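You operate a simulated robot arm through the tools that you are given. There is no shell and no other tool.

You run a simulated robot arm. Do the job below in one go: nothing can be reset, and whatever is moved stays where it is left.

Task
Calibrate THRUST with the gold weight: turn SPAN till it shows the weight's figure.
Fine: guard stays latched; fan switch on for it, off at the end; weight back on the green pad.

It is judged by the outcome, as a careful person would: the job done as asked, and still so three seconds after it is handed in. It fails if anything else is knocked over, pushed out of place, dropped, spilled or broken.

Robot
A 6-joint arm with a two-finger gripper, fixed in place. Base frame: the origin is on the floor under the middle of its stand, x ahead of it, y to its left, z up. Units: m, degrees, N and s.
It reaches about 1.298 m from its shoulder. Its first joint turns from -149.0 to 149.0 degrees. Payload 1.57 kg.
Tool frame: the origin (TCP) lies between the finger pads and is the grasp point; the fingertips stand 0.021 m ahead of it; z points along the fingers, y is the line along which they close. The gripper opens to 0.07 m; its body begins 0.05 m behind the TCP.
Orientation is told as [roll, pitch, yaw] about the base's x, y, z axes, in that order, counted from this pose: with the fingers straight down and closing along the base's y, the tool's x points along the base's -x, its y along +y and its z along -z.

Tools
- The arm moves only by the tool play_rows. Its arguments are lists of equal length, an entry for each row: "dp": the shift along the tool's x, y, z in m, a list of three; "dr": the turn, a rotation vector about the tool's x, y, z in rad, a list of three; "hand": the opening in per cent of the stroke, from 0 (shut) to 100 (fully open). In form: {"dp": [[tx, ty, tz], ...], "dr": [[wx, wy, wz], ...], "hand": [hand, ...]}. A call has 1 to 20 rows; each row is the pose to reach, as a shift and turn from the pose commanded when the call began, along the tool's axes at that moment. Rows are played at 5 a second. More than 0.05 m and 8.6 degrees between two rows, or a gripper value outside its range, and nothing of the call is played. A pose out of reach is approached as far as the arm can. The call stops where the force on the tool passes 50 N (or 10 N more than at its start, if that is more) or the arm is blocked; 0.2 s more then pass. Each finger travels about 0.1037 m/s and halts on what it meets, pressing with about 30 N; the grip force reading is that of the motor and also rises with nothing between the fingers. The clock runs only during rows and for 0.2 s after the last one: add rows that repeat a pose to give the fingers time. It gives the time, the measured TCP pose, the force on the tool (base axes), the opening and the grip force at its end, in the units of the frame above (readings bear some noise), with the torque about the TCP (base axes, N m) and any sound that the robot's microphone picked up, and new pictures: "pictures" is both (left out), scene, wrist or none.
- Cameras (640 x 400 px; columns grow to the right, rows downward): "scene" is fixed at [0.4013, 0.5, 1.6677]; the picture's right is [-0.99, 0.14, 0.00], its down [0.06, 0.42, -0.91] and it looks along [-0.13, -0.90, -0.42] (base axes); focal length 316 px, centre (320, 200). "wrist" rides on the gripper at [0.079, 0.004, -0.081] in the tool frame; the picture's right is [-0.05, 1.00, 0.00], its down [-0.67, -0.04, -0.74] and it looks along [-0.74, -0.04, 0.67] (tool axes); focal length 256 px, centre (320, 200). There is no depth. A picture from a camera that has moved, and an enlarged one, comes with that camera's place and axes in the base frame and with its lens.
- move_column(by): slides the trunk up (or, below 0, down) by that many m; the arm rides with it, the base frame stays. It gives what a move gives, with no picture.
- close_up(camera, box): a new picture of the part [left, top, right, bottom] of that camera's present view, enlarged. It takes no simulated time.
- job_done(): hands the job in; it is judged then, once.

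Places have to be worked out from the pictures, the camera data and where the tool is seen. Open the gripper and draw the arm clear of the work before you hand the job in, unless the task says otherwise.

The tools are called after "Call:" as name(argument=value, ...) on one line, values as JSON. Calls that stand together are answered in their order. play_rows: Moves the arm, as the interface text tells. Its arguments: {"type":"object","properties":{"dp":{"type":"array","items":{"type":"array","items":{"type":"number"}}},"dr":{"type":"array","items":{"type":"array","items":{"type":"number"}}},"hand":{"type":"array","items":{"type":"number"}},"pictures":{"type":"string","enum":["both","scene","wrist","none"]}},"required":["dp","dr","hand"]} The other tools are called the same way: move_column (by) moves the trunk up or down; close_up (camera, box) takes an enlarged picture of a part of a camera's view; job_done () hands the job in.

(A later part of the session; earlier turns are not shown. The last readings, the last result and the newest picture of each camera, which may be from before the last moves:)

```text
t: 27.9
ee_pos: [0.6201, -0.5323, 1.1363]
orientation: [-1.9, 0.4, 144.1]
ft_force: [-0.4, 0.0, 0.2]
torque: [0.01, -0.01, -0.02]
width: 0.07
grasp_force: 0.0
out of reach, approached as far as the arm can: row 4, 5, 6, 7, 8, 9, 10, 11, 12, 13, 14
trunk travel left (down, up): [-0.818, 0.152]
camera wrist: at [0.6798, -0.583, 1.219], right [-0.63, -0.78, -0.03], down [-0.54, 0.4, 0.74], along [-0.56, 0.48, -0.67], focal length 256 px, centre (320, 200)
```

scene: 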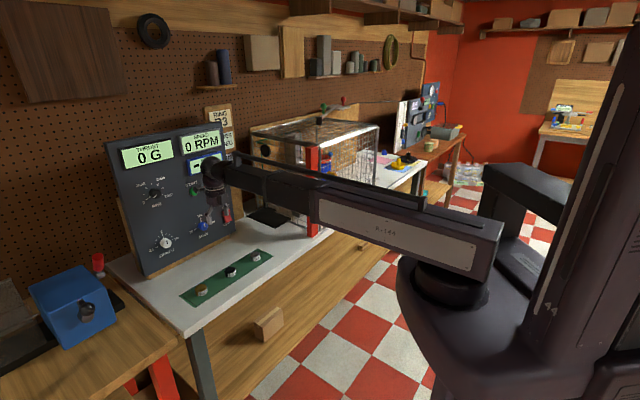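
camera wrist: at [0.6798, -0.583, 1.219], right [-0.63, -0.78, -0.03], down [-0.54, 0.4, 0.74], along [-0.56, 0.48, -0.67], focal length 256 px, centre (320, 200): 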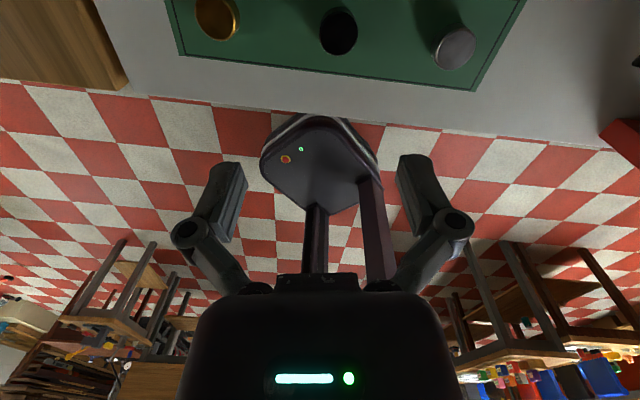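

The wrist's last joint seems to be at its limit (heading stuck at 144°, e only 0.06), so the camera-outward roll isn't usable here. I roll the tool back the other way by about 171° while sliding over the gold weight.

Call:
play_rows(dp=[[0.0004, -0.0058, 0], [0.0009, -0.0115, 0], [0.0013, -0.0173, 0], [0.0018, -0.0231, 0], [0.0022, -0.0289, 0], [0.0027, -0.0346, 0], [0.0031, -0.0404, 0], [0.0036, -0.0462, 0], [0.004, -0.0519, 0], [0.0045, -0.0577, 0], [0.0049, -0.0635, 0], [0.0053, -0.0692, 0], [0.0058, -0.075, 0], [0.0062, -0.0808, 0], [0.0067, -0.0866, 0], [0.0071, -0.0923, 0], [0.0076, -0.0981, 0], [0.008, -0.1039, 0], [0.0085, -0.1096, 0], [0.0089, -0.1154, 0]], dr=[[0, 0, -0.1485], [0, 0, -0.297], [0, 0, -0.4455], [0, 0, -0.594], [0, 0, -0.7425], [0, 0, -0.891], [0, 0, -1.0395], [0, 0, -1.188], [0, 0, -1.3365], [0, 0, -1.485], [0, 0, -1.6335], [0, 0, -1.782], [0, 0, -1.9305], [0, 0, -2.079], [0, 0, -2.2275], [0, 0, -2.376], [0, 0, -2.5245], [0, 0, -2.673], [0, 0, -2.8215], [0, 0, -2.97]], hand=[100, 100, 100, 100, 100, 100, 100, 100, 100, 100, 100, 100, 100, 100, 100, 100, 100, 100, 100, 100])

```text
t: 32.1
ee_pos: [0.692, -0.4439, 1.1371]
orientation: [1.9, -0.1, -45.5]
ft_force: [0.0, 0.2, -0.8]
torque: [-0.02, 0.0, -0.02]
width: 0.0699
grasp_force: 0.1
out of reach, approached as far as the arm can: row 5, 6, 7, 8, 9, 10, 11, 12, 13, 14, 15, 16, 17, 18, 19, 20
trunk travel left (down, up): [-0.818, 0.152]
camera wrist: at [0.636, -0.3843, 1.2184], right [0.75, 0.66, 0.03], down [0.42, -0.52, 0.74], along [0.51, -0.54, -0.67], focal length 256 px, centre (320, 200)
```

scene: 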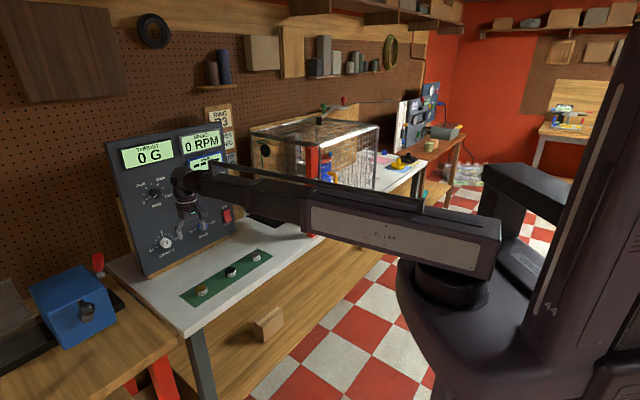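
wrist: 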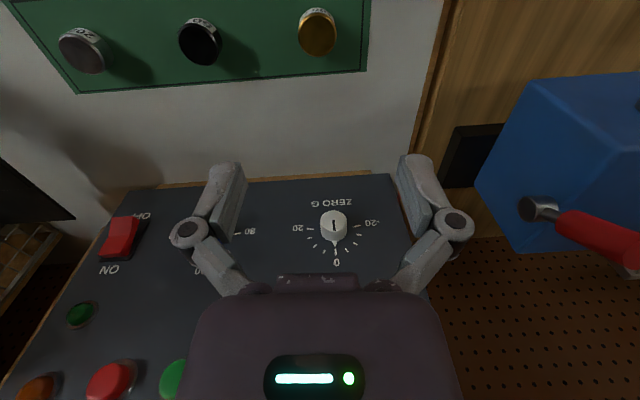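

I'm now over the gold weight with the tool pointing down (1.9° roll still to remove). I zoom in to refine the weight's position before descending.

Call:
close_up(camera="wrist", box=[220, 0, 420, 120])

Call:
close_up(camera="scene", box=[160, 180, 290, 310])

```text
3.20 times, centred on (320, 60) of wrist
camera zoom: at [0.636, -0.3843, 1.2184], right [0.75, 0.66, 0.03], down [0.42, -0.52, 0.74], along [0.51, -0.54, -0.67], focal length 819 px, centre (320, 648)
```

zoom: 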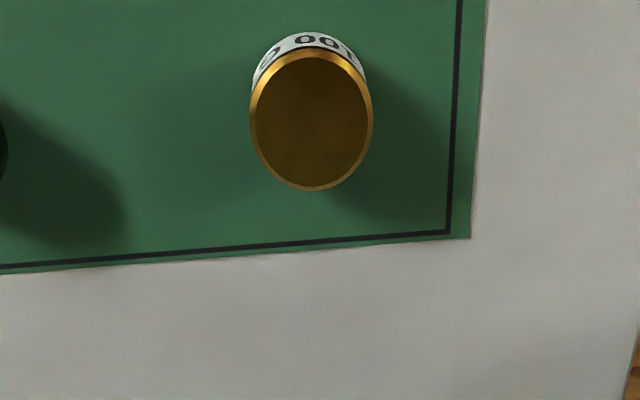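

```text
3.08 times, centred on (225, 245) of scene
camera zoom: at [0.4013, 0.5, 1.6677], right [-0.99, 0.14, 0.0], down [0.06, 0.42, -0.91], along [-0.13, -0.9, -0.42], focal length 972 px, centre (612, 62)
```

zoom: 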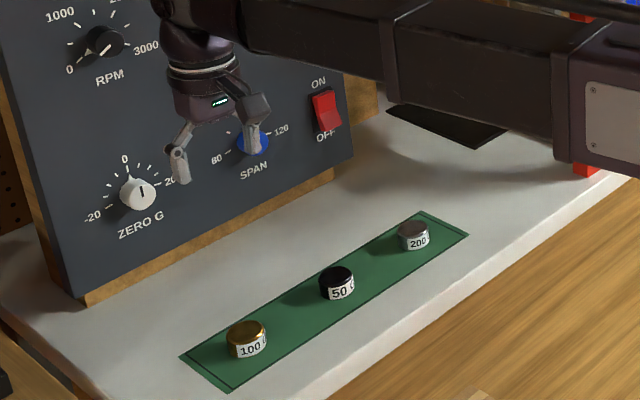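

The gold weight is about 0.041 m across with its top near z ≈ 0.917 on a pad at z ≈ 0.889, centred near (0.6955, -0.441). I straighten the tool, shift 4–5 mm, then lower the trunk partway and re-check.

Call:
play_rows(dp=[[0.0, 0.0045, 0.0], [0.0, 0.0045, 0.0], [0.0, 0.0045, 0.0]], dr=[[0.033, 0, -0.0087], [0.033, 0, -0.0087], [0.033, 0, -0.0087]], hand=[100, 100, 100], pictures="none")

Call:
move_column(by=-0.14)

Call:
play_rows(dp=[[0.0, 0.0, 0.0]], dr=[[0, 0, 0]], hand=[100])

```text
t: 33.0
ee_pos: [0.6946, -0.4392, 1.1364]
orientation: [-0.1, 0.1, -45.2]
ft_force: [0.6, 0.4, -0.1]
torque: [0.01, -0.01, -0.04]
width: 0.0698
grasp_force: 0.1
trunk travel left (down, up): [-0.818, 0.152]
```

```text
t: 34.6
ee_pos: [0.6937, -0.4383, 0.9959]
orientation: [0.0, -0.1, -45.3]
ft_force: [0.0, 1.0, -0.1]
torque: [0.02, -0.02, 0.02]
width: 0.0699
grasp_force: 0.0
trunk travel left (down, up): [-0.678, 0.292]
```

```text
t: 35.0
ee_pos: [0.6947, -0.4391, 0.9972]
orientation: [0.1, -0.2, -45.2]
ft_force: [-0.7, -0.6, -1.0]
torque: [-0.02, -0.03, -0.01]
width: 0.07
grasp_force: 0.1
trunk travel left (down, up): [-0.678, 0.292]
camera wrist: at [0.6409, -0.3793, 1.0783], right [0.75, 0.67, 0.0], down [0.44, -0.5, 0.75], along [0.5, -0.56, -0.67], focal length 256 px, centre (320, 200)
```

scene: 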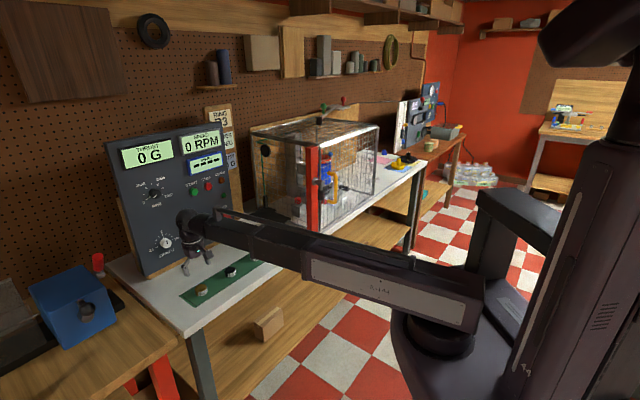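
wrist: 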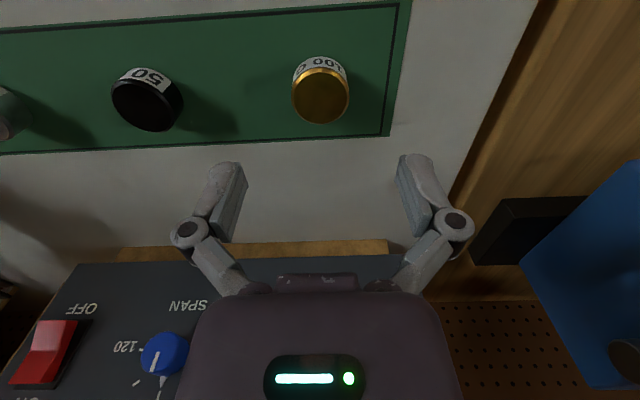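

The weight now sits between and ahead of the fingers in the view. I take an enlarged look to pin down its centre and top height.

Call:
close_up(camera="wrist", box=[240, 0, 440, 160])

Call:
close_up(camera="scene", box=[160, 220, 260, 310])

```text
2.50 times, centred on (340, 80) of wrist
camera zoom: at [0.6409, -0.3793, 1.0783], right [0.75, 0.67, 0.0], down [0.44, -0.5, 0.75], along [0.5, -0.56, -0.67], focal length 640 px, centre (270, 500)
```

zoom: 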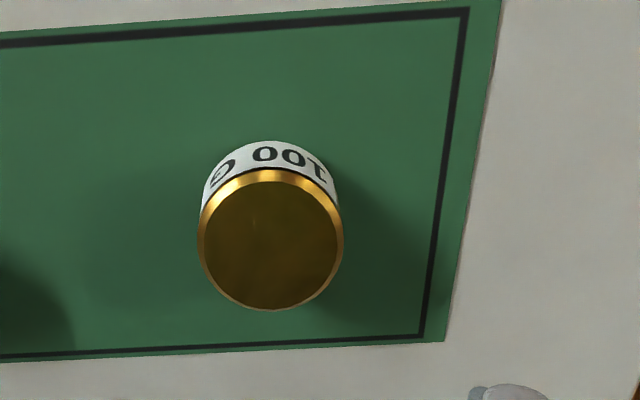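

```text
4.44 times, centred on (210, 265) of scene
camera zoom: at [0.4013, 0.5, 1.6677], right [-0.99, 0.14, 0.0], down [0.06, 0.42, -0.91], along [-0.13, -0.9, -0.42], focal length 1405 px, centre (809, -89)
```

zoom: 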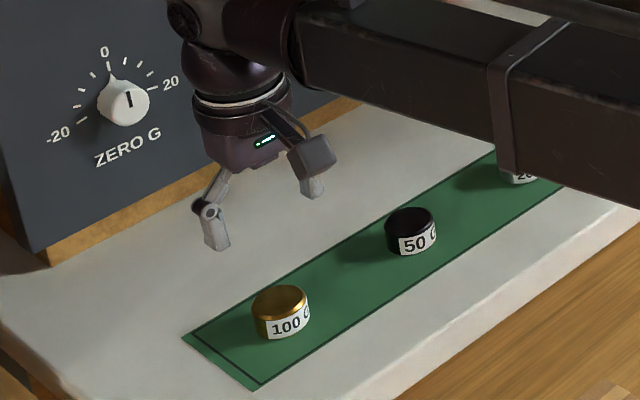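

Best estimate: gold weight at (0.696, -0.441), top z ≈ 0.909, pad z ≈ 0.885. I nudge 2.5 mm outward and lower until the TCP is at about 0.92, then check the fingers around the weight.

Call:
play_rows(dp=[[-0.0025, 0.0, 0.0], [-0.0025, 0.0, 0.0]], dr=[[0, 0, 0], [0, 0, 0]], hand=[100, 100], pictures="none")

Call:
move_column(by=-0.074)

Call:
close_up(camera="wrist", box=[160, 60, 480, 260])

Call:
close_up(camera="scene", box=[160, 220, 260, 310])

```text
t: 35.6
ee_pos: [0.6959, -0.4407, 0.9959]
orientation: [0.0, -0.1, -45.2]
ft_force: [0.9, -0.4, -0.8]
torque: [0.01, -0.02, 0.03]
width: 0.07
grasp_force: 0.0
trunk travel left (down, up): [-0.678, 0.292]
```

```text
t: 36.7
ee_pos: [0.6964, -0.4405, 0.9217]
orientation: [-0.1, -0.2, -45.2]
ft_force: [0.3, -0.6, -0.3]
torque: [0.02, -0.02, 0.01]
width: 0.0699
grasp_force: 0.1
trunk travel left (down, up): [-0.604, 0.366]
```

```text
2.00 times, centred on (320, 160) of wrist
camera zoom: at [0.6424, -0.3808, 1.0043], right [0.75, 0.67, 0.0], down [0.44, -0.5, 0.75], along [0.5, -0.56, -0.67], focal length 512 px, centre (320, 280)
```

zoom: 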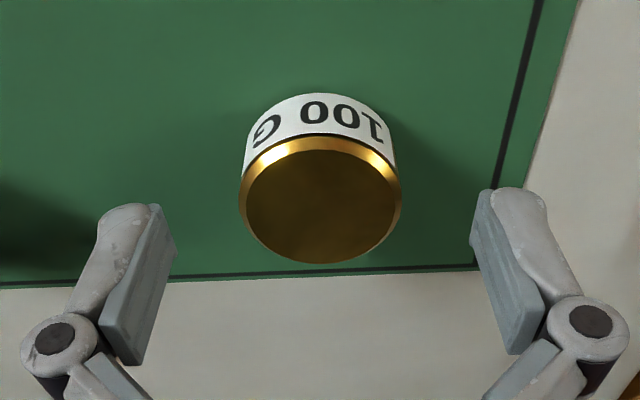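

```text
4.44 times, centred on (210, 265) of scene
camera zoom: at [0.4013, 0.5, 1.6677], right [-0.99, 0.14, 0.0], down [0.06, 0.42, -0.91], along [-0.13, -0.9, -0.42], focal length 1405 px, centre (809, -89)
```

zoom: 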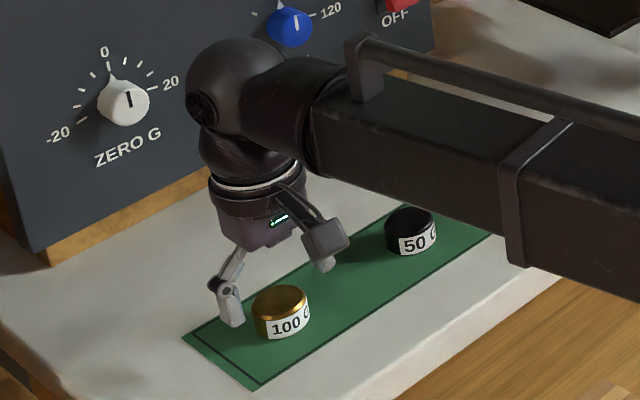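

The fingers straddle the weight symmetrically, with its top about 1.6 cm ahead of the TCP. I lower another 10 mm and then close the fingers.

Call:
move_column(by=-0.01)

Call:
play_rows(dp=[[0, 0, 0], [0, 0, 0], [0, 0, 0], [0, 0, 0], [0, 0, 0]], dr=[[0, 0, 0], [0, 0, 0], [0, 0, 0], [0, 0, 0], [0, 0, 0]], hand=[80, 65, 55, 50, 50])

```text
t: 37.3
ee_pos: [0.6949, -0.4403, 0.912]
orientation: [0.1, -0.2, -45.2]
ft_force: [-0.3, 0.3, -0.2]
torque: [0.04, -0.02, -0.01]
width: 0.07
grasp_force: 0.2
trunk travel left (down, up): [-0.594, 0.376]
```

```text
t: 38.5
ee_pos: [0.6953, -0.4408, 0.9121]
orientation: [0.0, -0.1, -45.1]
ft_force: [1.4, -1.6, 2.7]
torque: [-0.01, -0.02, 0.03]
width: 0.0411
grasp_force: 29.7
trunk travel left (down, up): [-0.594, 0.376]
camera wrist: at [0.6423, -0.3809, 0.9944], right [0.75, 0.67, 0.0], down [0.44, -0.5, 0.75], along [0.5, -0.56, -0.67], focal length 256 px, centre (320, 200)
```

scene: 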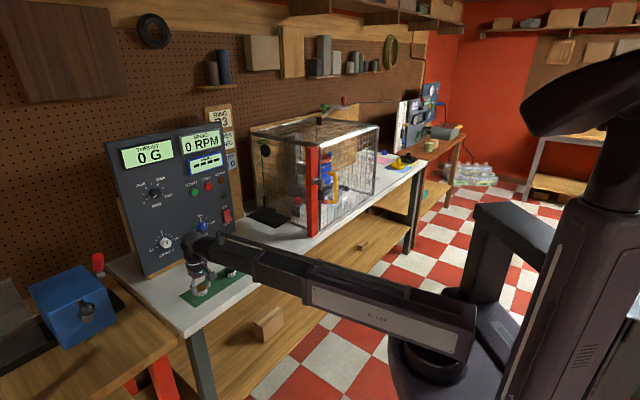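
wrist: 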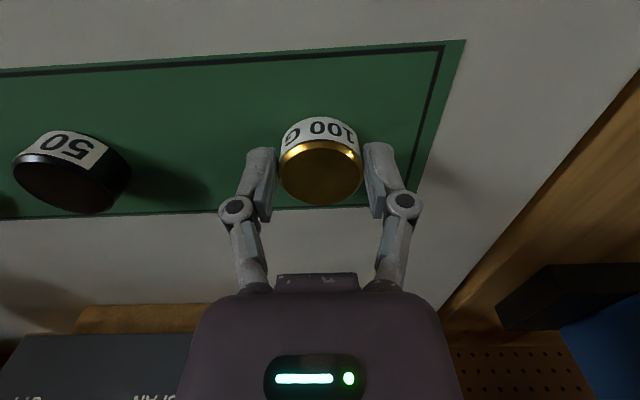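

The weight is held (width 0.041 m, grip about 30 N). Triangulating again puts the hanging plate higher than I first thought, at z ≈ 0.955 and spanning e -0.23 to -0.345, n -0.84 to -1.03. I lift and carry the weight in front of the panel towards it.

Call:
move_column(by=0.03)

Call:
move_column(by=0.18)

Call:
play_rows(dp=[[0, -0.0425, 0], [0, -0.085, 0], [0, -0.1275, 0], [0, -0.17, 0], [0, -0.2125, 0], [0, -0.255, 0], [-0.01, -0.2975, 0], [-0.02, -0.34, 0], [-0.03, -0.37, 0], [-0.04, -0.4, 0], [-0.04, -0.4, 0], [-0.04, -0.4, 0]], dr=[[0, 0, 0], [0, 0, 0], [0, 0, 0], [0, 0, 0], [0, 0, 0], [0, 0, 0], [0, 0, 0], [0, 0, 0], [0, 0, 0], [0, 0, 0], [0, 0, 0], [0, 0, 0]], hand=[50, 50, 50, 50, 50, 50, 50, 50, 50, 50, 50, 50])

```text
t: 39.3
ee_pos: [0.6961, -0.4419, 0.9432]
orientation: [0.1, 0.0, -45.1]
ft_force: [0.3, -0.2, -1.4]
torque: [-0.01, 0.04, 0.01]
width: 0.0412
grasp_force: 29.7
trunk travel left (down, up): [-0.624, 0.346]
```

```text
t: 41.3
ee_pos: [0.6957, -0.4396, 1.1225]
orientation: [0.0, 0.0, -45.2]
ft_force: [-0.2, -0.2, -1.6]
torque: [-0.02, 0.0, 0.01]
width: 0.0409
grasp_force: 29.8
trunk travel left (down, up): [-0.804, 0.166]
```

```text
t: 43.9
ee_pos: [0.4392, -0.751, 1.1226]
orientation: [0.0, 0.0, -45.2]
ft_force: [0.7, -0.6, -1.4]
torque: [0.01, -0.02, 0.01]
width: 0.0409
grasp_force: 30.3
trunk travel left (down, up): [-0.804, 0.166]
camera wrist: at [0.3857, -0.6912, 1.2041], right [0.75, 0.67, 0.0], down [0.44, -0.5, 0.75], along [0.5, -0.56, -0.67], focal length 256 px, centre (320, 200)
```

scene: 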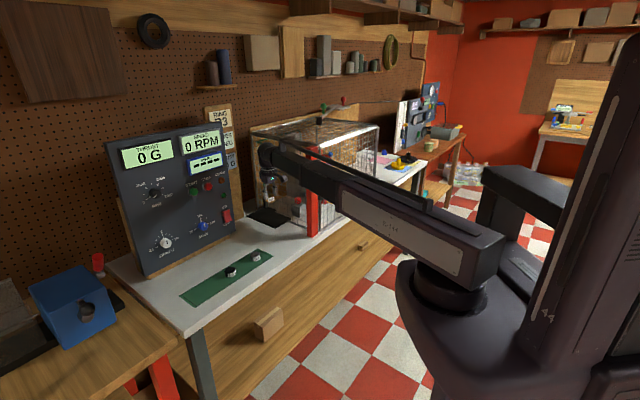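
wrist: 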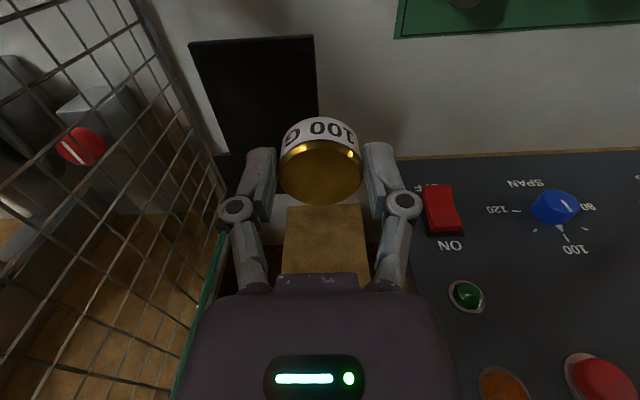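

The plate's front edge shows at n ≈ -0.83 between e ≈ -0.226 and -0.334, and the cage wall is near e ≈ -0.39. I move the weight over the middle of the front platform, at about e = -0.282, n = -0.888.

Call:
play_rows(dp=[[-0.0232, -0.0308, 0], [-0.0464, -0.0615, 0], [-0.0464, -0.0615, 0], [-0.0464, -0.0615, 0]], dr=[[0, 0, 0], [0, 0, 0], [0, 0, 0], [0, 0, 0]], hand=[50, 50, 50, 50])

Call:
close_up(camera="scene", box=[220, 130, 340, 240])

```text
t: 44.9
ee_pos: [0.4306, -0.8283, 1.1225]
orientation: [-0.1, 0.0, -45.3]
ft_force: [-0.5, 0.9, -1.4]
torque: [-0.01, 0.03, -0.01]
width: 0.0411
grasp_force: 30.3
trunk travel left (down, up): [-0.804, 0.166]
camera wrist: at [0.3762, -0.7684, 1.204], right [0.75, 0.67, 0.0], down [0.44, -0.5, 0.75], along [0.5, -0.56, -0.67], focal length 256 px, centre (320, 200)
```

scene: 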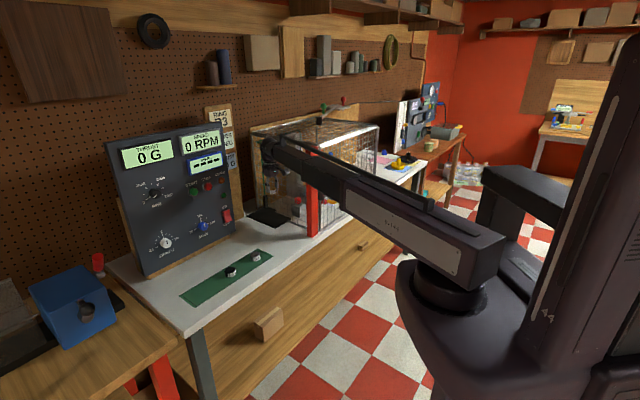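
wrist: 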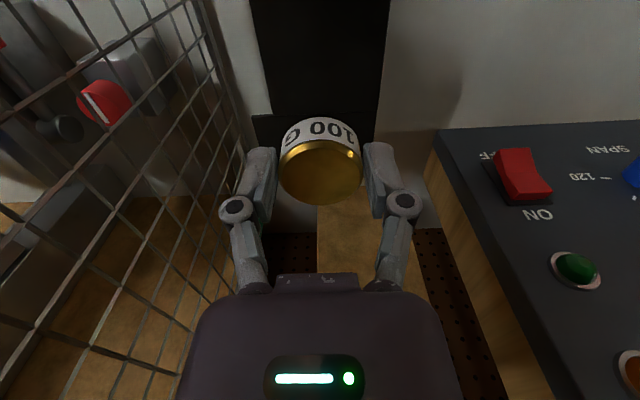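

```text
3.64 times, centred on (280, 185) of scene
camera zoom: at [0.4013, 0.5, 1.6677], right [-0.99, 0.14, 0.0], down [0.06, 0.42, -0.91], along [-0.13, -0.9, -0.42], focal length 1149 px, centre (466, 254)
```

zoom: 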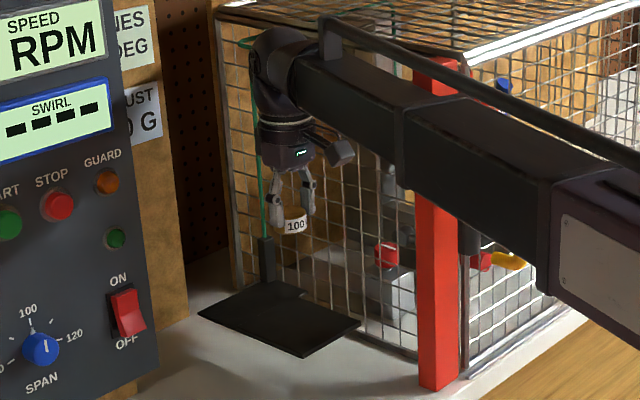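

The weight hangs above the plate and the boom is clear of the red post. I lower 0.10 m and look at the gap between weight and plate.

Call:
move_column(by=-0.1)

Call:
close_up(camera="scene", box=[230, 160, 330, 240])

Call:
close_up(camera="wrist", box=[160, 0, 480, 240])

```text
t: 46.2
ee_pos: [0.4297, -0.8285, 1.022]
orientation: [0.0, 0.0, -45.2]
ft_force: [-0.7, 0.1, -1.2]
torque: [0.01, -0.01, -0.01]
width: 0.0412
grasp_force: 29.6
trunk travel left (down, up): [-0.704, 0.266]
```

```text
5.00 times, centred on (280, 200) of scene
camera zoom: at [0.4013, 0.5, 1.6677], right [-0.99, 0.14, 0.0], down [0.06, 0.42, -0.91], along [-0.13, -0.9, -0.42], focal length 1580 px, centre (520, 200)
```

zoom: 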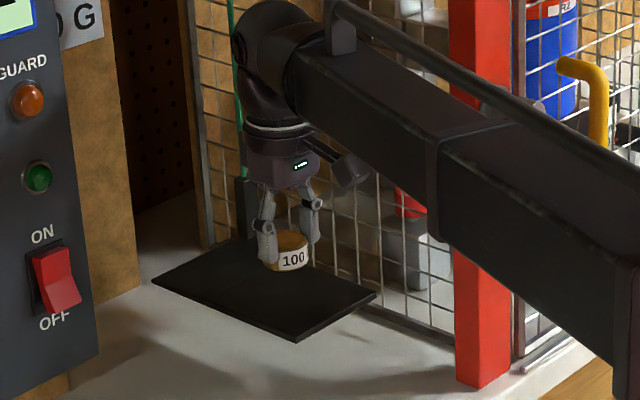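

```text
1.67 times, centred on (320, 120) of wrist
camera zoom: at [0.3763, -0.7681, 1.1042], right [0.75, 0.67, 0.0], down [0.44, -0.5, 0.75], along [0.5, -0.56, -0.67], focal length 427 px, centre (320, 333)
```

zoom: 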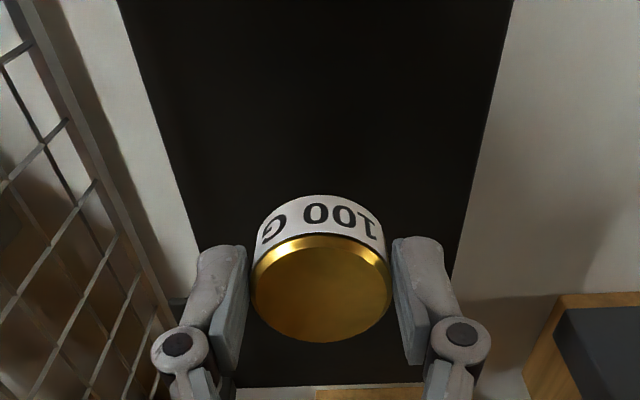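

Laterally the weight is centred over the plate, with roughly 4 cm left to go. I lower in smaller steps, watching the force and the THRUST display for contact.

Call:
move_column(by=-0.026)

Call:
close_up(camera="scene", box=[240, 180, 310, 232])

Call:
close_up(camera="scene", box=[100, 120, 260, 240])

```text
t: 46.9
ee_pos: [0.4297, -0.8292, 0.9966]
orientation: [0.0, -0.1, -45.3]
ft_force: [-0.1, 0.0, -0.9]
torque: [0.01, 0.02, 0.02]
width: 0.0412
grasp_force: 30.0
trunk travel left (down, up): [-0.678, 0.292]
```

```text
7.69 times, centred on (275, 206) of scene
camera zoom: at [0.4013, 0.5, 1.6677], right [-0.99, 0.14, 0.0], down [0.06, 0.42, -0.91], along [-0.13, -0.9, -0.42], focal length 2431 px, centre (666, 154)
```

zoom: 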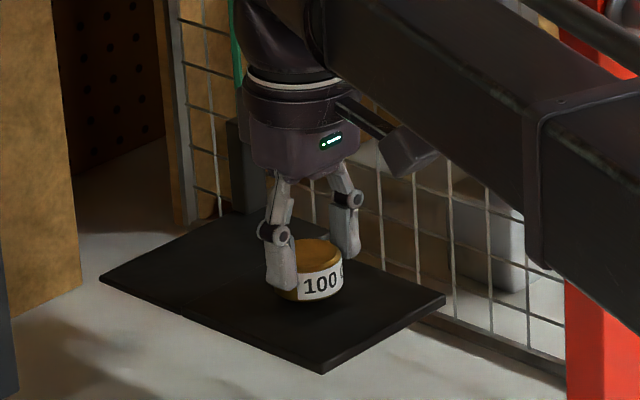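

```text
3.33 times, centred on (180, 180) of scene
camera zoom: at [0.4013, 0.5, 1.6677], right [-0.99, 0.14, 0.0], down [0.06, 0.42, -0.91], along [-0.13, -0.9, -0.42], focal length 1054 px, centre (787, 267)
```

zoom: 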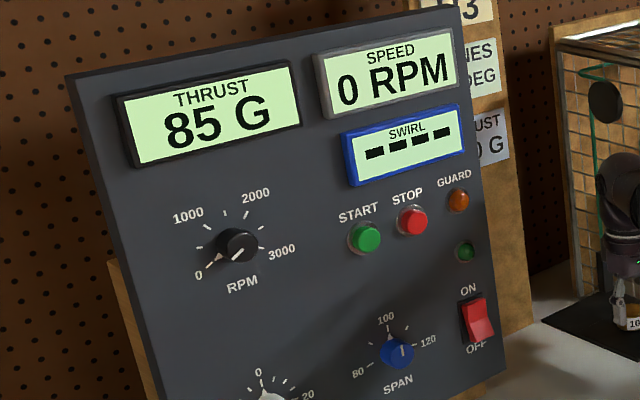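

THRUST already shows 85 G, so the weight is touching the plate or nearly so. I lower 3 mm more and compare the force and the reading.

Call:
move_column(by=-0.003)

Call:
close_up(camera="scene", box=[110, 125, 230, 185])

Call:
close_up(camera="scene", box=[255, 195, 305, 230])

```text
t: 47.4
ee_pos: [0.4296, -0.8286, 0.9929]
orientation: [0.0, -0.1, -45.2]
ft_force: [0.4, -0.3, 0.1]
torque: [0.0, 0.0, 0.02]
width: 0.0407
grasp_force: 30.1
trunk travel left (down, up): [-0.675, 0.295]
```

```text
5.33 times, centred on (170, 155) of scene
camera zoom: at [0.4013, 0.5, 1.6677], right [-0.99, 0.14, 0.0], down [0.06, 0.42, -0.91], along [-0.13, -0.9, -0.42], focal length 1686 px, centre (1120, 440)
```

zoom: 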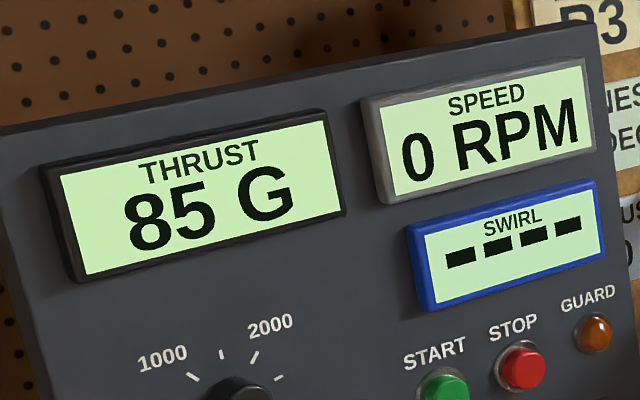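

```text
11.43 times, centred on (280, 212) of scene
camera zoom: at [0.4013, 0.5, 1.6677], right [-0.99, 0.14, 0.0], down [0.06, 0.42, -0.91], along [-0.13, -0.9, -0.42], focal length 3612 px, centre (777, 57)
```

zoom: 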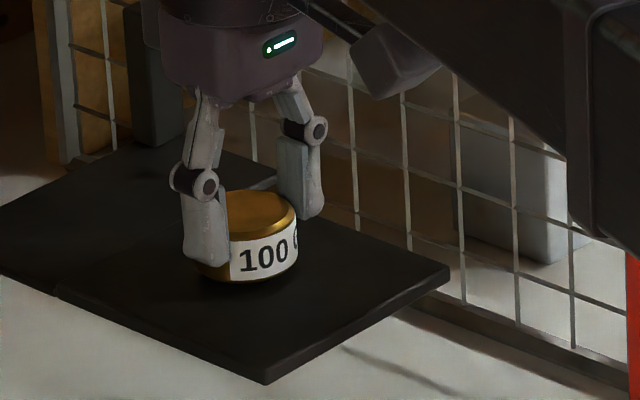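

The reading holds at 85 G and the load has moved onto the plate (force z near zero). I open the fingers just enough to let go.

Call:
play_rows(dp=[[0, 0, 0], [0, 0, 0], [0, 0, 0], [0, 0, 0], [0, 0, 0]], dr=[[0, 0, 0], [0, 0, 0], [0, 0, 0], [0, 0, 0], [0, 0, 0]], hand=[60, 64, 70, 76, 76])

Call:
close_up(camera="scene", box=[255, 195, 305, 230])

Call:
close_up(camera="scene", box=[110, 125, 230, 185])

```text
t: 48.6
ee_pos: [0.4297, -0.8286, 0.9938]
orientation: [0.0, -0.1, -45.2]
ft_force: [-0.7, -0.4, 0.1]
torque: [0.0, -0.01, 0.02]
width: 0.0532
grasp_force: 0.1
trunk travel left (down, up): [-0.675, 0.295]
camera wrist: at [0.3762, -0.7681, 1.0752], right [0.75, 0.67, 0.0], down [0.44, -0.5, 0.75], along [0.5, -0.56, -0.67], focal length 256 px, centre (320, 200)
```

scene: 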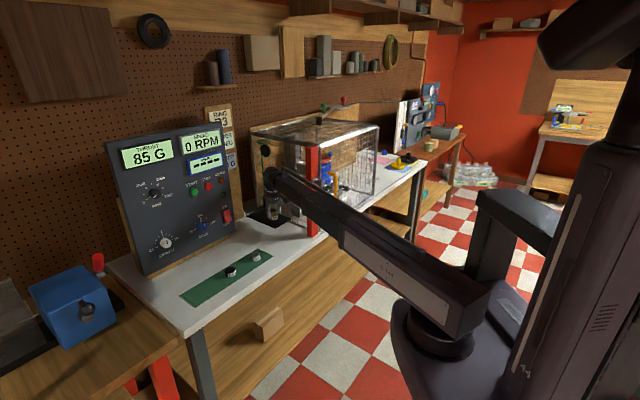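
wrist: 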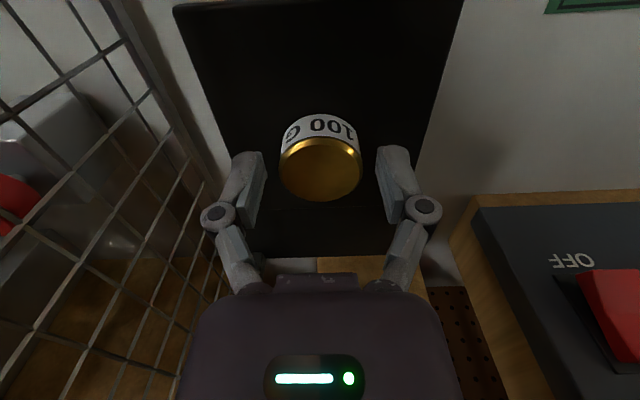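

```text
11.43 times, centred on (280, 212) of scene
camera zoom: at [0.4013, 0.5, 1.6677], right [-0.99, 0.14, 0.0], down [0.06, 0.42, -0.91], along [-0.13, -0.9, -0.42], focal length 3612 px, centre (777, 57)
```

zoom: 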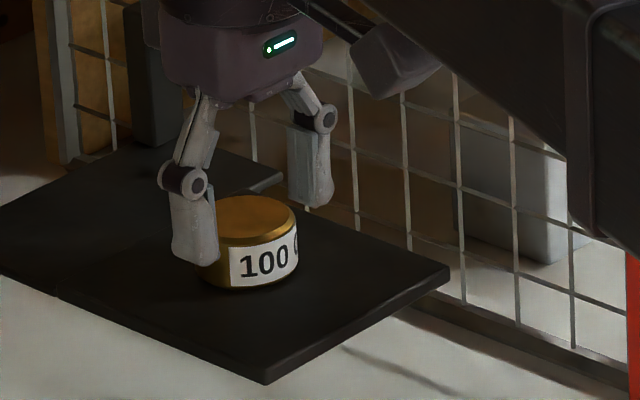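

```text
5.33 times, centred on (170, 155) of scene
camera zoom: at [0.4013, 0.5, 1.6677], right [-0.99, 0.14, 0.0], down [0.06, 0.42, -0.91], along [-0.13, -0.9, -0.42], focal length 1686 px, centre (1120, 440)
```

zoom: 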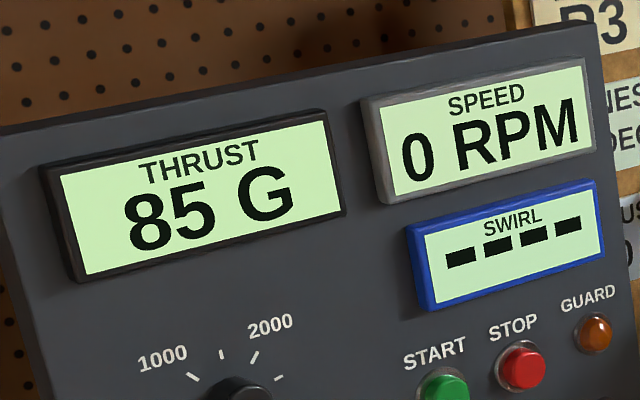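

The weight stands free on the plate and THRUST reads 85 G, so SPAN must go up by about 18 % (clockwise, towards 120). I raise the gripper straight up off the weight.

Call:
move_column(by=0.08)

Call:
move_column(by=0.13)

Call:
play_rows(dp=[[0.04, 0.02, 0], [0.08, 0.06, 0], [0.12, 0.1, 0], [0.15, 0.14, 0], [0.18, 0.18, 0], [0.2, 0.22, 0], [0.2, 0.26, 0], [0.2, 0.3, 0], [0.2, 0.3, 0]], dr=[[0, 0, 0], [0, 0, 0], [0, 0, 0], [0, 0, 0], [0, 0, 0], [0, 0, 0], [0, 0, 0], [0, 0, 0], [0, 0, 0]], hand=[76, 80, 85, 90, 95, 100, 100, 100, 100])

Call:
close_up(camera="scene", box=[100, 110, 320, 240])

```text
t: 49.8
ee_pos: [0.4294, -0.829, 1.0729]
orientation: [0.0, -0.1, -45.1]
ft_force: [0.6, -0.7, 0.3]
torque: [-0.02, -0.02, -0.03]
width: 0.0534
grasp_force: 0.0
trunk travel left (down, up): [-0.755, 0.215]
```

```text
t: 51.4
ee_pos: [0.4297, -0.8276, 1.2018]
orientation: [0.0, 0.1, -45.1]
ft_force: [-0.2, -0.7, -0.6]
torque: [-0.03, 0.0, -0.03]
width: 0.0533
grasp_force: 0.2
trunk travel left (down, up): [-0.885, 0.085]
```

```text
refused: row 2 steps farther than a row can; nothing moved
```

```text
2.91 times, centred on (210, 175) of scene
camera zoom: at [0.4013, 0.5, 1.6677], right [-0.99, 0.14, 0.0], down [0.06, 0.42, -0.91], along [-0.13, -0.9, -0.42], focal length 920 px, centre (640, 273)
```

zoom: 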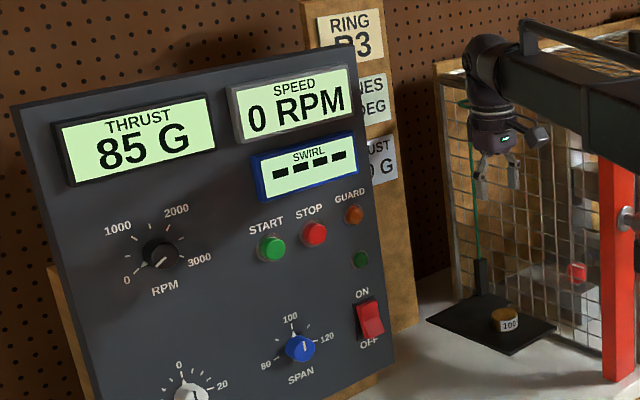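

The weight is safely on the plate at a steady 85 G. I retry the retreat with smaller steps, moving diagonally back and left to in front of the panel.

Call:
play_rows(dp=[[0.022, 0.0333, 0], [0.0444, 0.0667, 0], [0.0667, 0.1, 0], [0.0889, 0.1333, 0], [0.1111, 0.1667, 0], [0.1333, 0.2, 0], [0.1556, 0.2333, 0], [0.1778, 0.2667, 0], [0.2, 0.3, 0], [0.2, 0.3, 0]], dr=[[0, 0, 0], [0, 0, 0], [0, 0, 0], [0, 0, 0], [0, 0, 0], [0, 0, 0], [0, 0, 0], [0, 0, 0], [0, 0, 0], [0, 0, 0]], hand=[76, 80, 85, 90, 95, 100, 100, 100, 100, 100], pictures="scene")

```text
t: 53.6
ee_pos: [0.5014, -0.4751, 1.2026]
orientation: [0.0, -0.1, -45.3]
ft_force: [-0.2, 0.0, -0.1]
torque: [0.01, -0.03, -0.02]
width: 0.0699
grasp_force: 0.0
trunk travel left (down, up): [-0.885, 0.085]
```

scene: 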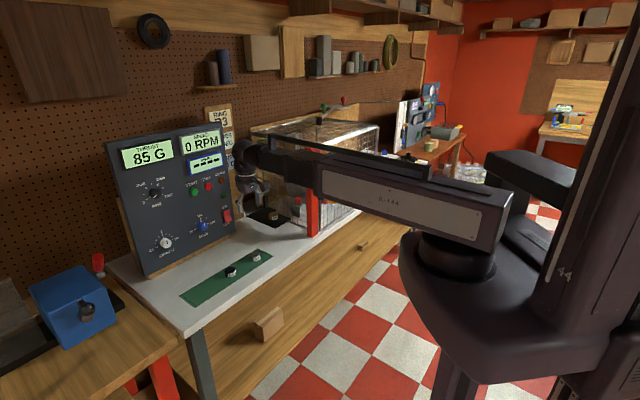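

I now tilt the tool back up to level in front of the panel, still well above everything, keeping the wrist height consistent.

Call:
play_rows(dp=[[-0.0105, 0.0005, -0.0018], [-0.0205, 0.0011, -0.0072], [-0.0296, 0.0016, -0.0162], [-0.0371, 0.0022, -0.0284], [-0.0427, 0.0027, -0.0438], [-0.046, 0.0033, -0.0619], [-0.0465, 0.0038, -0.0824], [-0.0441, 0.0044, -0.105], [-0.0384, 0.0049, -0.1292], [-0.0292, 0.0055, -0.1545], [-0.0164, 0.006, -0.1805], [-0.0164, 0.006, -0.1805], [-0.0164, 0.006, -0.1805], [-0.0164, 0.006, -0.1805]], dr=[[0, -0.1396, 0], [0, -0.2793, 0], [0, -0.4189, 0], [0, -0.5585, 0], [0, -0.6981, 0], [0, -0.8378, 0], [0, -0.9774, 0], [0, -1.117, 0], [0, -1.2566, 0], [0, -1.3963, 0], [0, -1.5359, 0], [0, -1.5359, 0], [0, -1.5359, 0], [0, -1.5359, 0]], hand=[100, 100, 100, 100, 100, 100, 100, 100, 100, 100, 100, 100, 100, 100], pictures="scene")

```text
t: 56.6
ee_pos: [0.5188, -0.4832, 1.3834]
orientation: [0.7, -87.9, -46.1]
ft_force: [-0.4, 0.4, -0.9]
torque: [0.01, 0.01, -0.01]
width: 0.07
grasp_force: 0.0
trunk travel left (down, up): [-0.885, 0.085]
```

scene: 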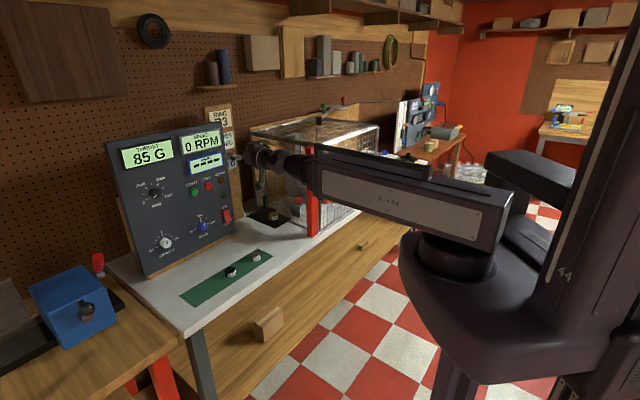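

The tool is level at e ≈ 0.025, n ≈ -0.709. I roll it 34° clockwise so the fingers straddle the knob diagonally and the camera clears the weights, then lower the trunk to the knob's height.

Call:
play_rows(dp=[[0, 0, 0], [0, 0, 0], [0, 0, 0], [0, 0, 0], [0, 0, 0], [0, 0, 0], [0, 0, 0], [0, 0, 0]], dr=[[0, 0, 0.1], [0, 0, 0.2], [0, 0, 0.3], [0, 0, 0.4], [0, 0, 0.5], [0, 0, 0.6], [0, 0, 0.6], [0, 0, 0.6]], hand=[100, 100, 100, 100, 100, 100, 100, 100], pictures="none")

Call:
move_column(by=-0.357)

Call:
play_rows(dp=[[0, 0, 0]], dr=[[0, 0, 0]], hand=[100])

```text
t: 58.4
ee_pos: [0.5189, -0.4839, 1.3839]
orientation: [86.6, -55.6, -132.4]
ft_force: [1.0, 0.7, -0.1]
torque: [-0.01, 0.0, 0.04]
width: 0.0702
grasp_force: 0.0
trunk travel left (down, up): [-0.885, 0.085]
```

```text
t: 61.9
ee_pos: [0.52, -0.4839, 1.0268]
orientation: [86.6, -55.4, -132.4]
ft_force: [0.6, 0.6, -0.1]
torque: [0.0, 0.03, -0.03]
width: 0.0704
grasp_force: 0.0
trunk travel left (down, up): [-0.528, 0.442]
```

```text
t: 62.3
ee_pos: [0.5183, -0.484, 1.0265]
orientation: [86.6, -55.5, -132.3]
ft_force: [-0.4, -0.1, 0.8]
torque: [0.0, 0.02, 0.01]
width: 0.0701
grasp_force: 0.0
trunk travel left (down, up): [-0.528, 0.442]
camera wrist: at [0.4942, -0.3903, 0.9667], right [0.58, 0.54, 0.61], down [-0.8, 0.23, 0.55], along [0.16, -0.81, 0.57], focal length 256 px, centre (320, 200)
```

scene: 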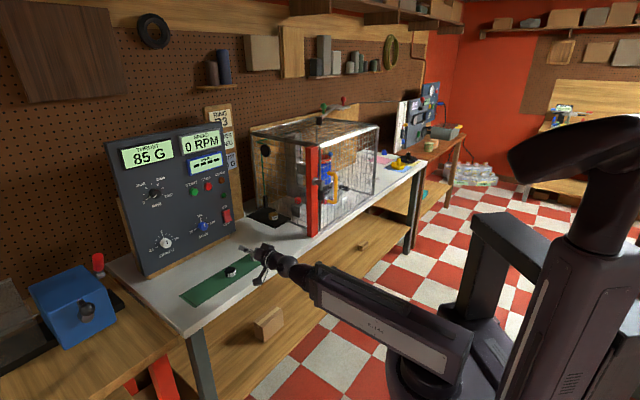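
wrist: 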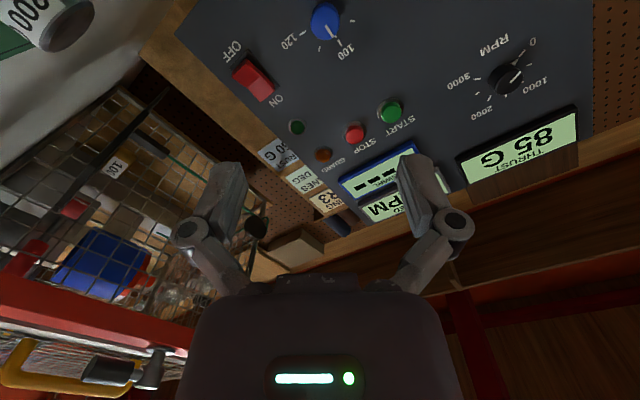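

The tool axis is within 2° of the panel normal and in line with the knob at e ≈ 0.0246. I enlarge the view of the knob to refine its centre before moving in.

Call:
close_up(camera="wrist", box=[260, 0, 420, 100])

Call:
close_up(camera="scene", box=[180, 200, 230, 240])

```text
4.00 times, centred on (340, 50) of wrist
camera zoom: at [0.4942, -0.3903, 0.9667], right [0.58, 0.54, 0.61], down [-0.8, 0.23, 0.55], along [0.16, -0.81, 0.57], focal length 1024 px, centre (240, 800)
```

zoom: 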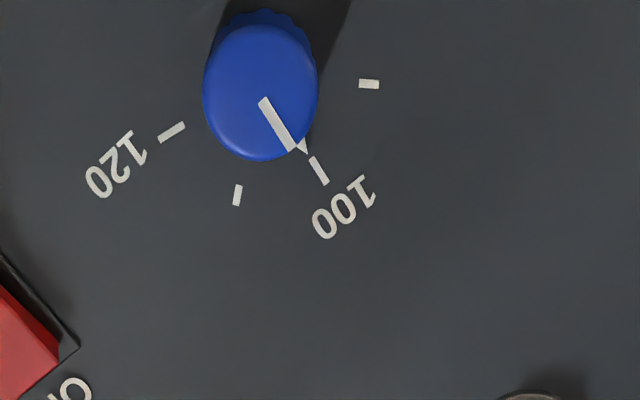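

```text
10.00 times, centred on (205, 220) of scene
camera zoom: at [0.4013, 0.5, 1.6677], right [-0.99, 0.14, 0.0], down [0.06, 0.42, -0.91], along [-0.13, -0.9, -0.42], focal length 3161 px, centre (1470, 0)
```

zoom: 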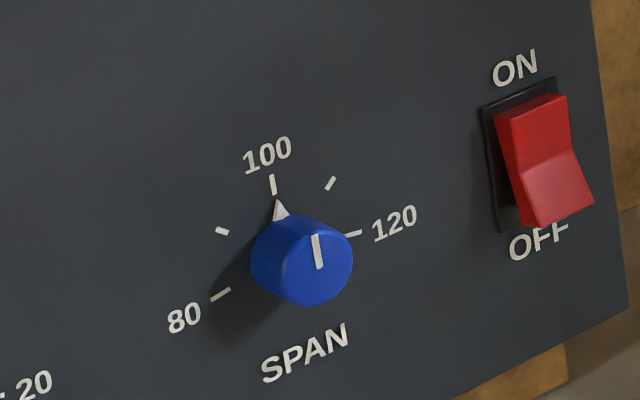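

The knob's face centre works out to e ≈ 0.0267, z ≈ 1.0245, sticking out to about n ≈ -0.979. I trim the height by 2 mm and approach to about 3 cm short of the face.

Call:
move_column(by=-0.002)

Call:
play_rows(dp=[[-0.0001, 0.0025, 0.044], [-0.0012, 0.0035, 0.088], [-0.0024, 0.0044, 0.132], [-0.0036, 0.0053, 0.176], [-0.0047, 0.0061, 0.22], [-0.0047, 0.0061, 0.22], [-0.0047, 0.0061, 0.22]], dr=[[0, 0, 0], [0, 0, 0], [0, 0, 0], [0, 0, 0], [0, 0, 0], [0, 0, 0], [0, 0, 0]], hand=[100, 100, 100, 100, 100, 100, 100])

Call:
close_up(camera="wrist", box=[200, 60, 440, 260])

Call:
close_up(camera="scene", box=[170, 190, 250, 250])

```text
t: 62.8
ee_pos: [0.5187, -0.4834, 1.0244]
orientation: [86.6, -55.5, -132.4]
ft_force: [-0.2, 0.2, 0.1]
torque: [0.01, 0.03, 0.01]
width: 0.0701
grasp_force: 0.0
trunk travel left (down, up): [-0.526, 0.444]
```

```text
t: 64.4
ee_pos: [0.676, -0.6381, 1.0228]
orientation: [86.4, -55.5, -132.3]
ft_force: [-0.1, 0.0, -0.4]
torque: [0.01, 0.02, 0.03]
width: 0.07
grasp_force: 0.0
trunk travel left (down, up): [-0.526, 0.444]
camera wrist: at [0.6507, -0.5443, 0.9646], right [0.58, 0.54, 0.61], down [-0.8, 0.23, 0.56], along [0.16, -0.81, 0.57], focal length 256 px, centre (320, 200)
```

scene: 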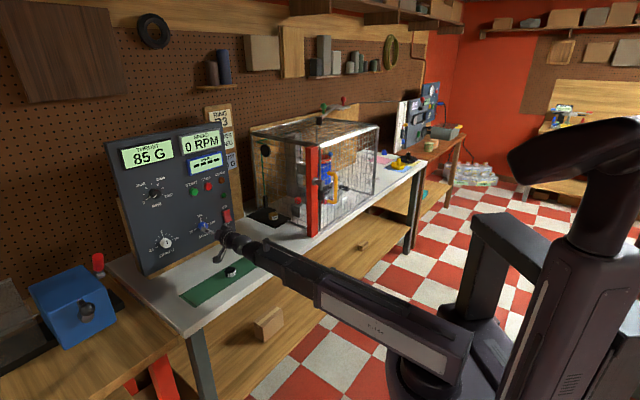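
wrist: 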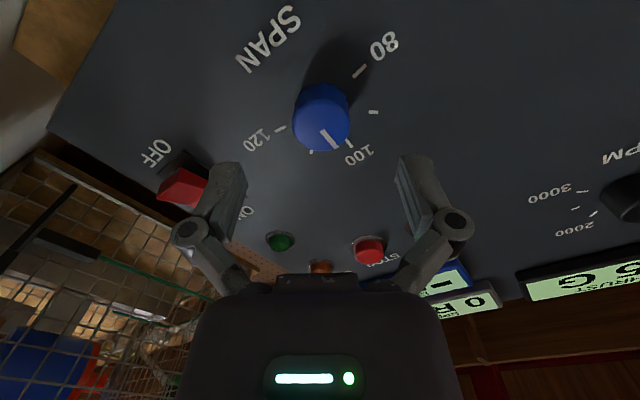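

```text
2.00 times, centred on (320, 160) of wrist
camera zoom: at [0.6507, -0.5443, 0.9646], right [0.58, 0.54, 0.61], down [-0.8, 0.23, 0.56], along [0.16, -0.81, 0.57], focal length 512 px, centre (320, 280)
```

zoom: 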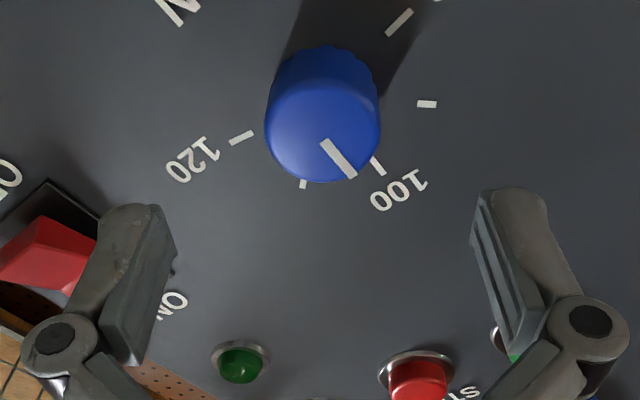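

```text
6.67 times, centred on (210, 220) of scene
camera zoom: at [0.4013, 0.5, 1.6677], right [-0.99, 0.14, 0.0], down [0.06, 0.42, -0.91], along [-0.13, -0.9, -0.42], focal length 2107 px, centre (1053, 67)
```

zoom: 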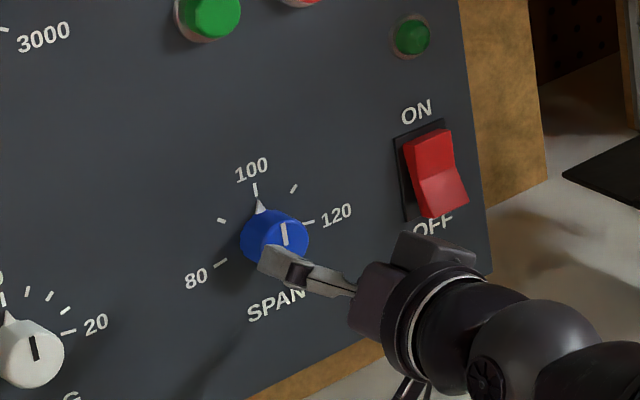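

The knob lies between the open fingers, within a few millimetres of the tool axis. I advance 37 mm so the tips reach past the knob face, then check again before closing.

Call:
play_rows(dp=[[-0.0003, 0.0002, 0.012], [-0.0006, 0.0005, 0.024], [-0.001, 0.0008, 0.037], [-0.001, 0.0008, 0.037]], dr=[[0, 0, 0], [0, 0, 0], [0, 0, 0], [0, 0, 0]], hand=[100, 100, 100, 100])

Call:
close_up(camera="wrist", box=[200, 60, 440, 260])

Call:
close_up(camera="scene", box=[180, 200, 230, 240])

```text
t: 65.4
ee_pos: [0.7018, -0.6653, 1.0233]
orientation: [86.5, -55.5, -132.3]
ft_force: [0.3, -1.0, 0.2]
torque: [0.0, 0.01, 0.0]
width: 0.0699
grasp_force: 0.1
trunk travel left (down, up): [-0.526, 0.444]
camera wrist: at [0.6765, -0.571, 0.9646], right [0.58, 0.54, 0.61], down [-0.8, 0.23, 0.56], along [0.16, -0.81, 0.57], focal length 256 px, centre (320, 200)
```

scene: 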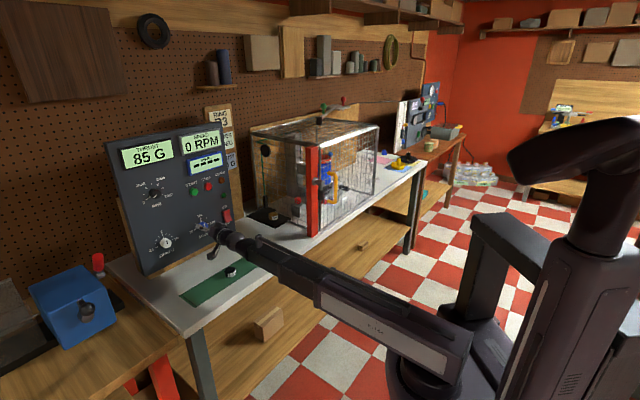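
wrist: 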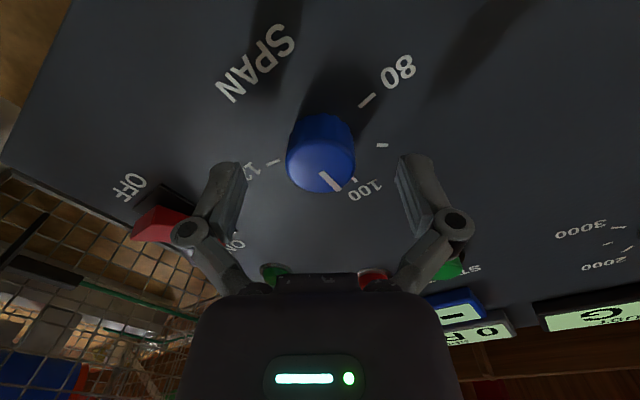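

```text
2.00 times, centred on (320, 160) of wrist
camera zoom: at [0.6765, -0.571, 0.9646], right [0.58, 0.54, 0.61], down [-0.8, 0.23, 0.56], along [0.16, -0.81, 0.57], focal length 512 px, centre (320, 280)
```

zoom: 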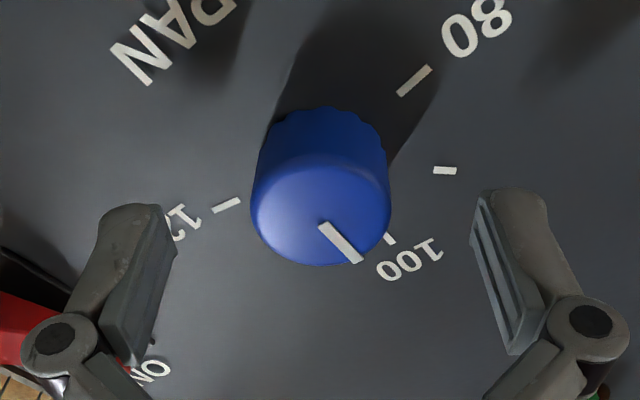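

```text
10.00 times, centred on (205, 220) of scene
camera zoom: at [0.4013, 0.5, 1.6677], right [-0.99, 0.14, 0.0], down [0.06, 0.42, -0.91], along [-0.13, -0.9, -0.42], focal length 3161 px, centre (1470, 0)
```

zoom: 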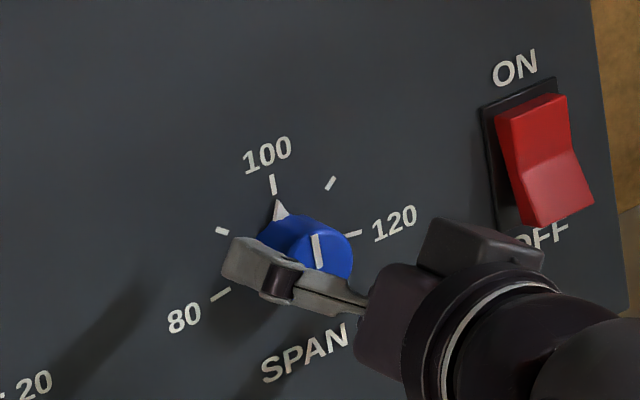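

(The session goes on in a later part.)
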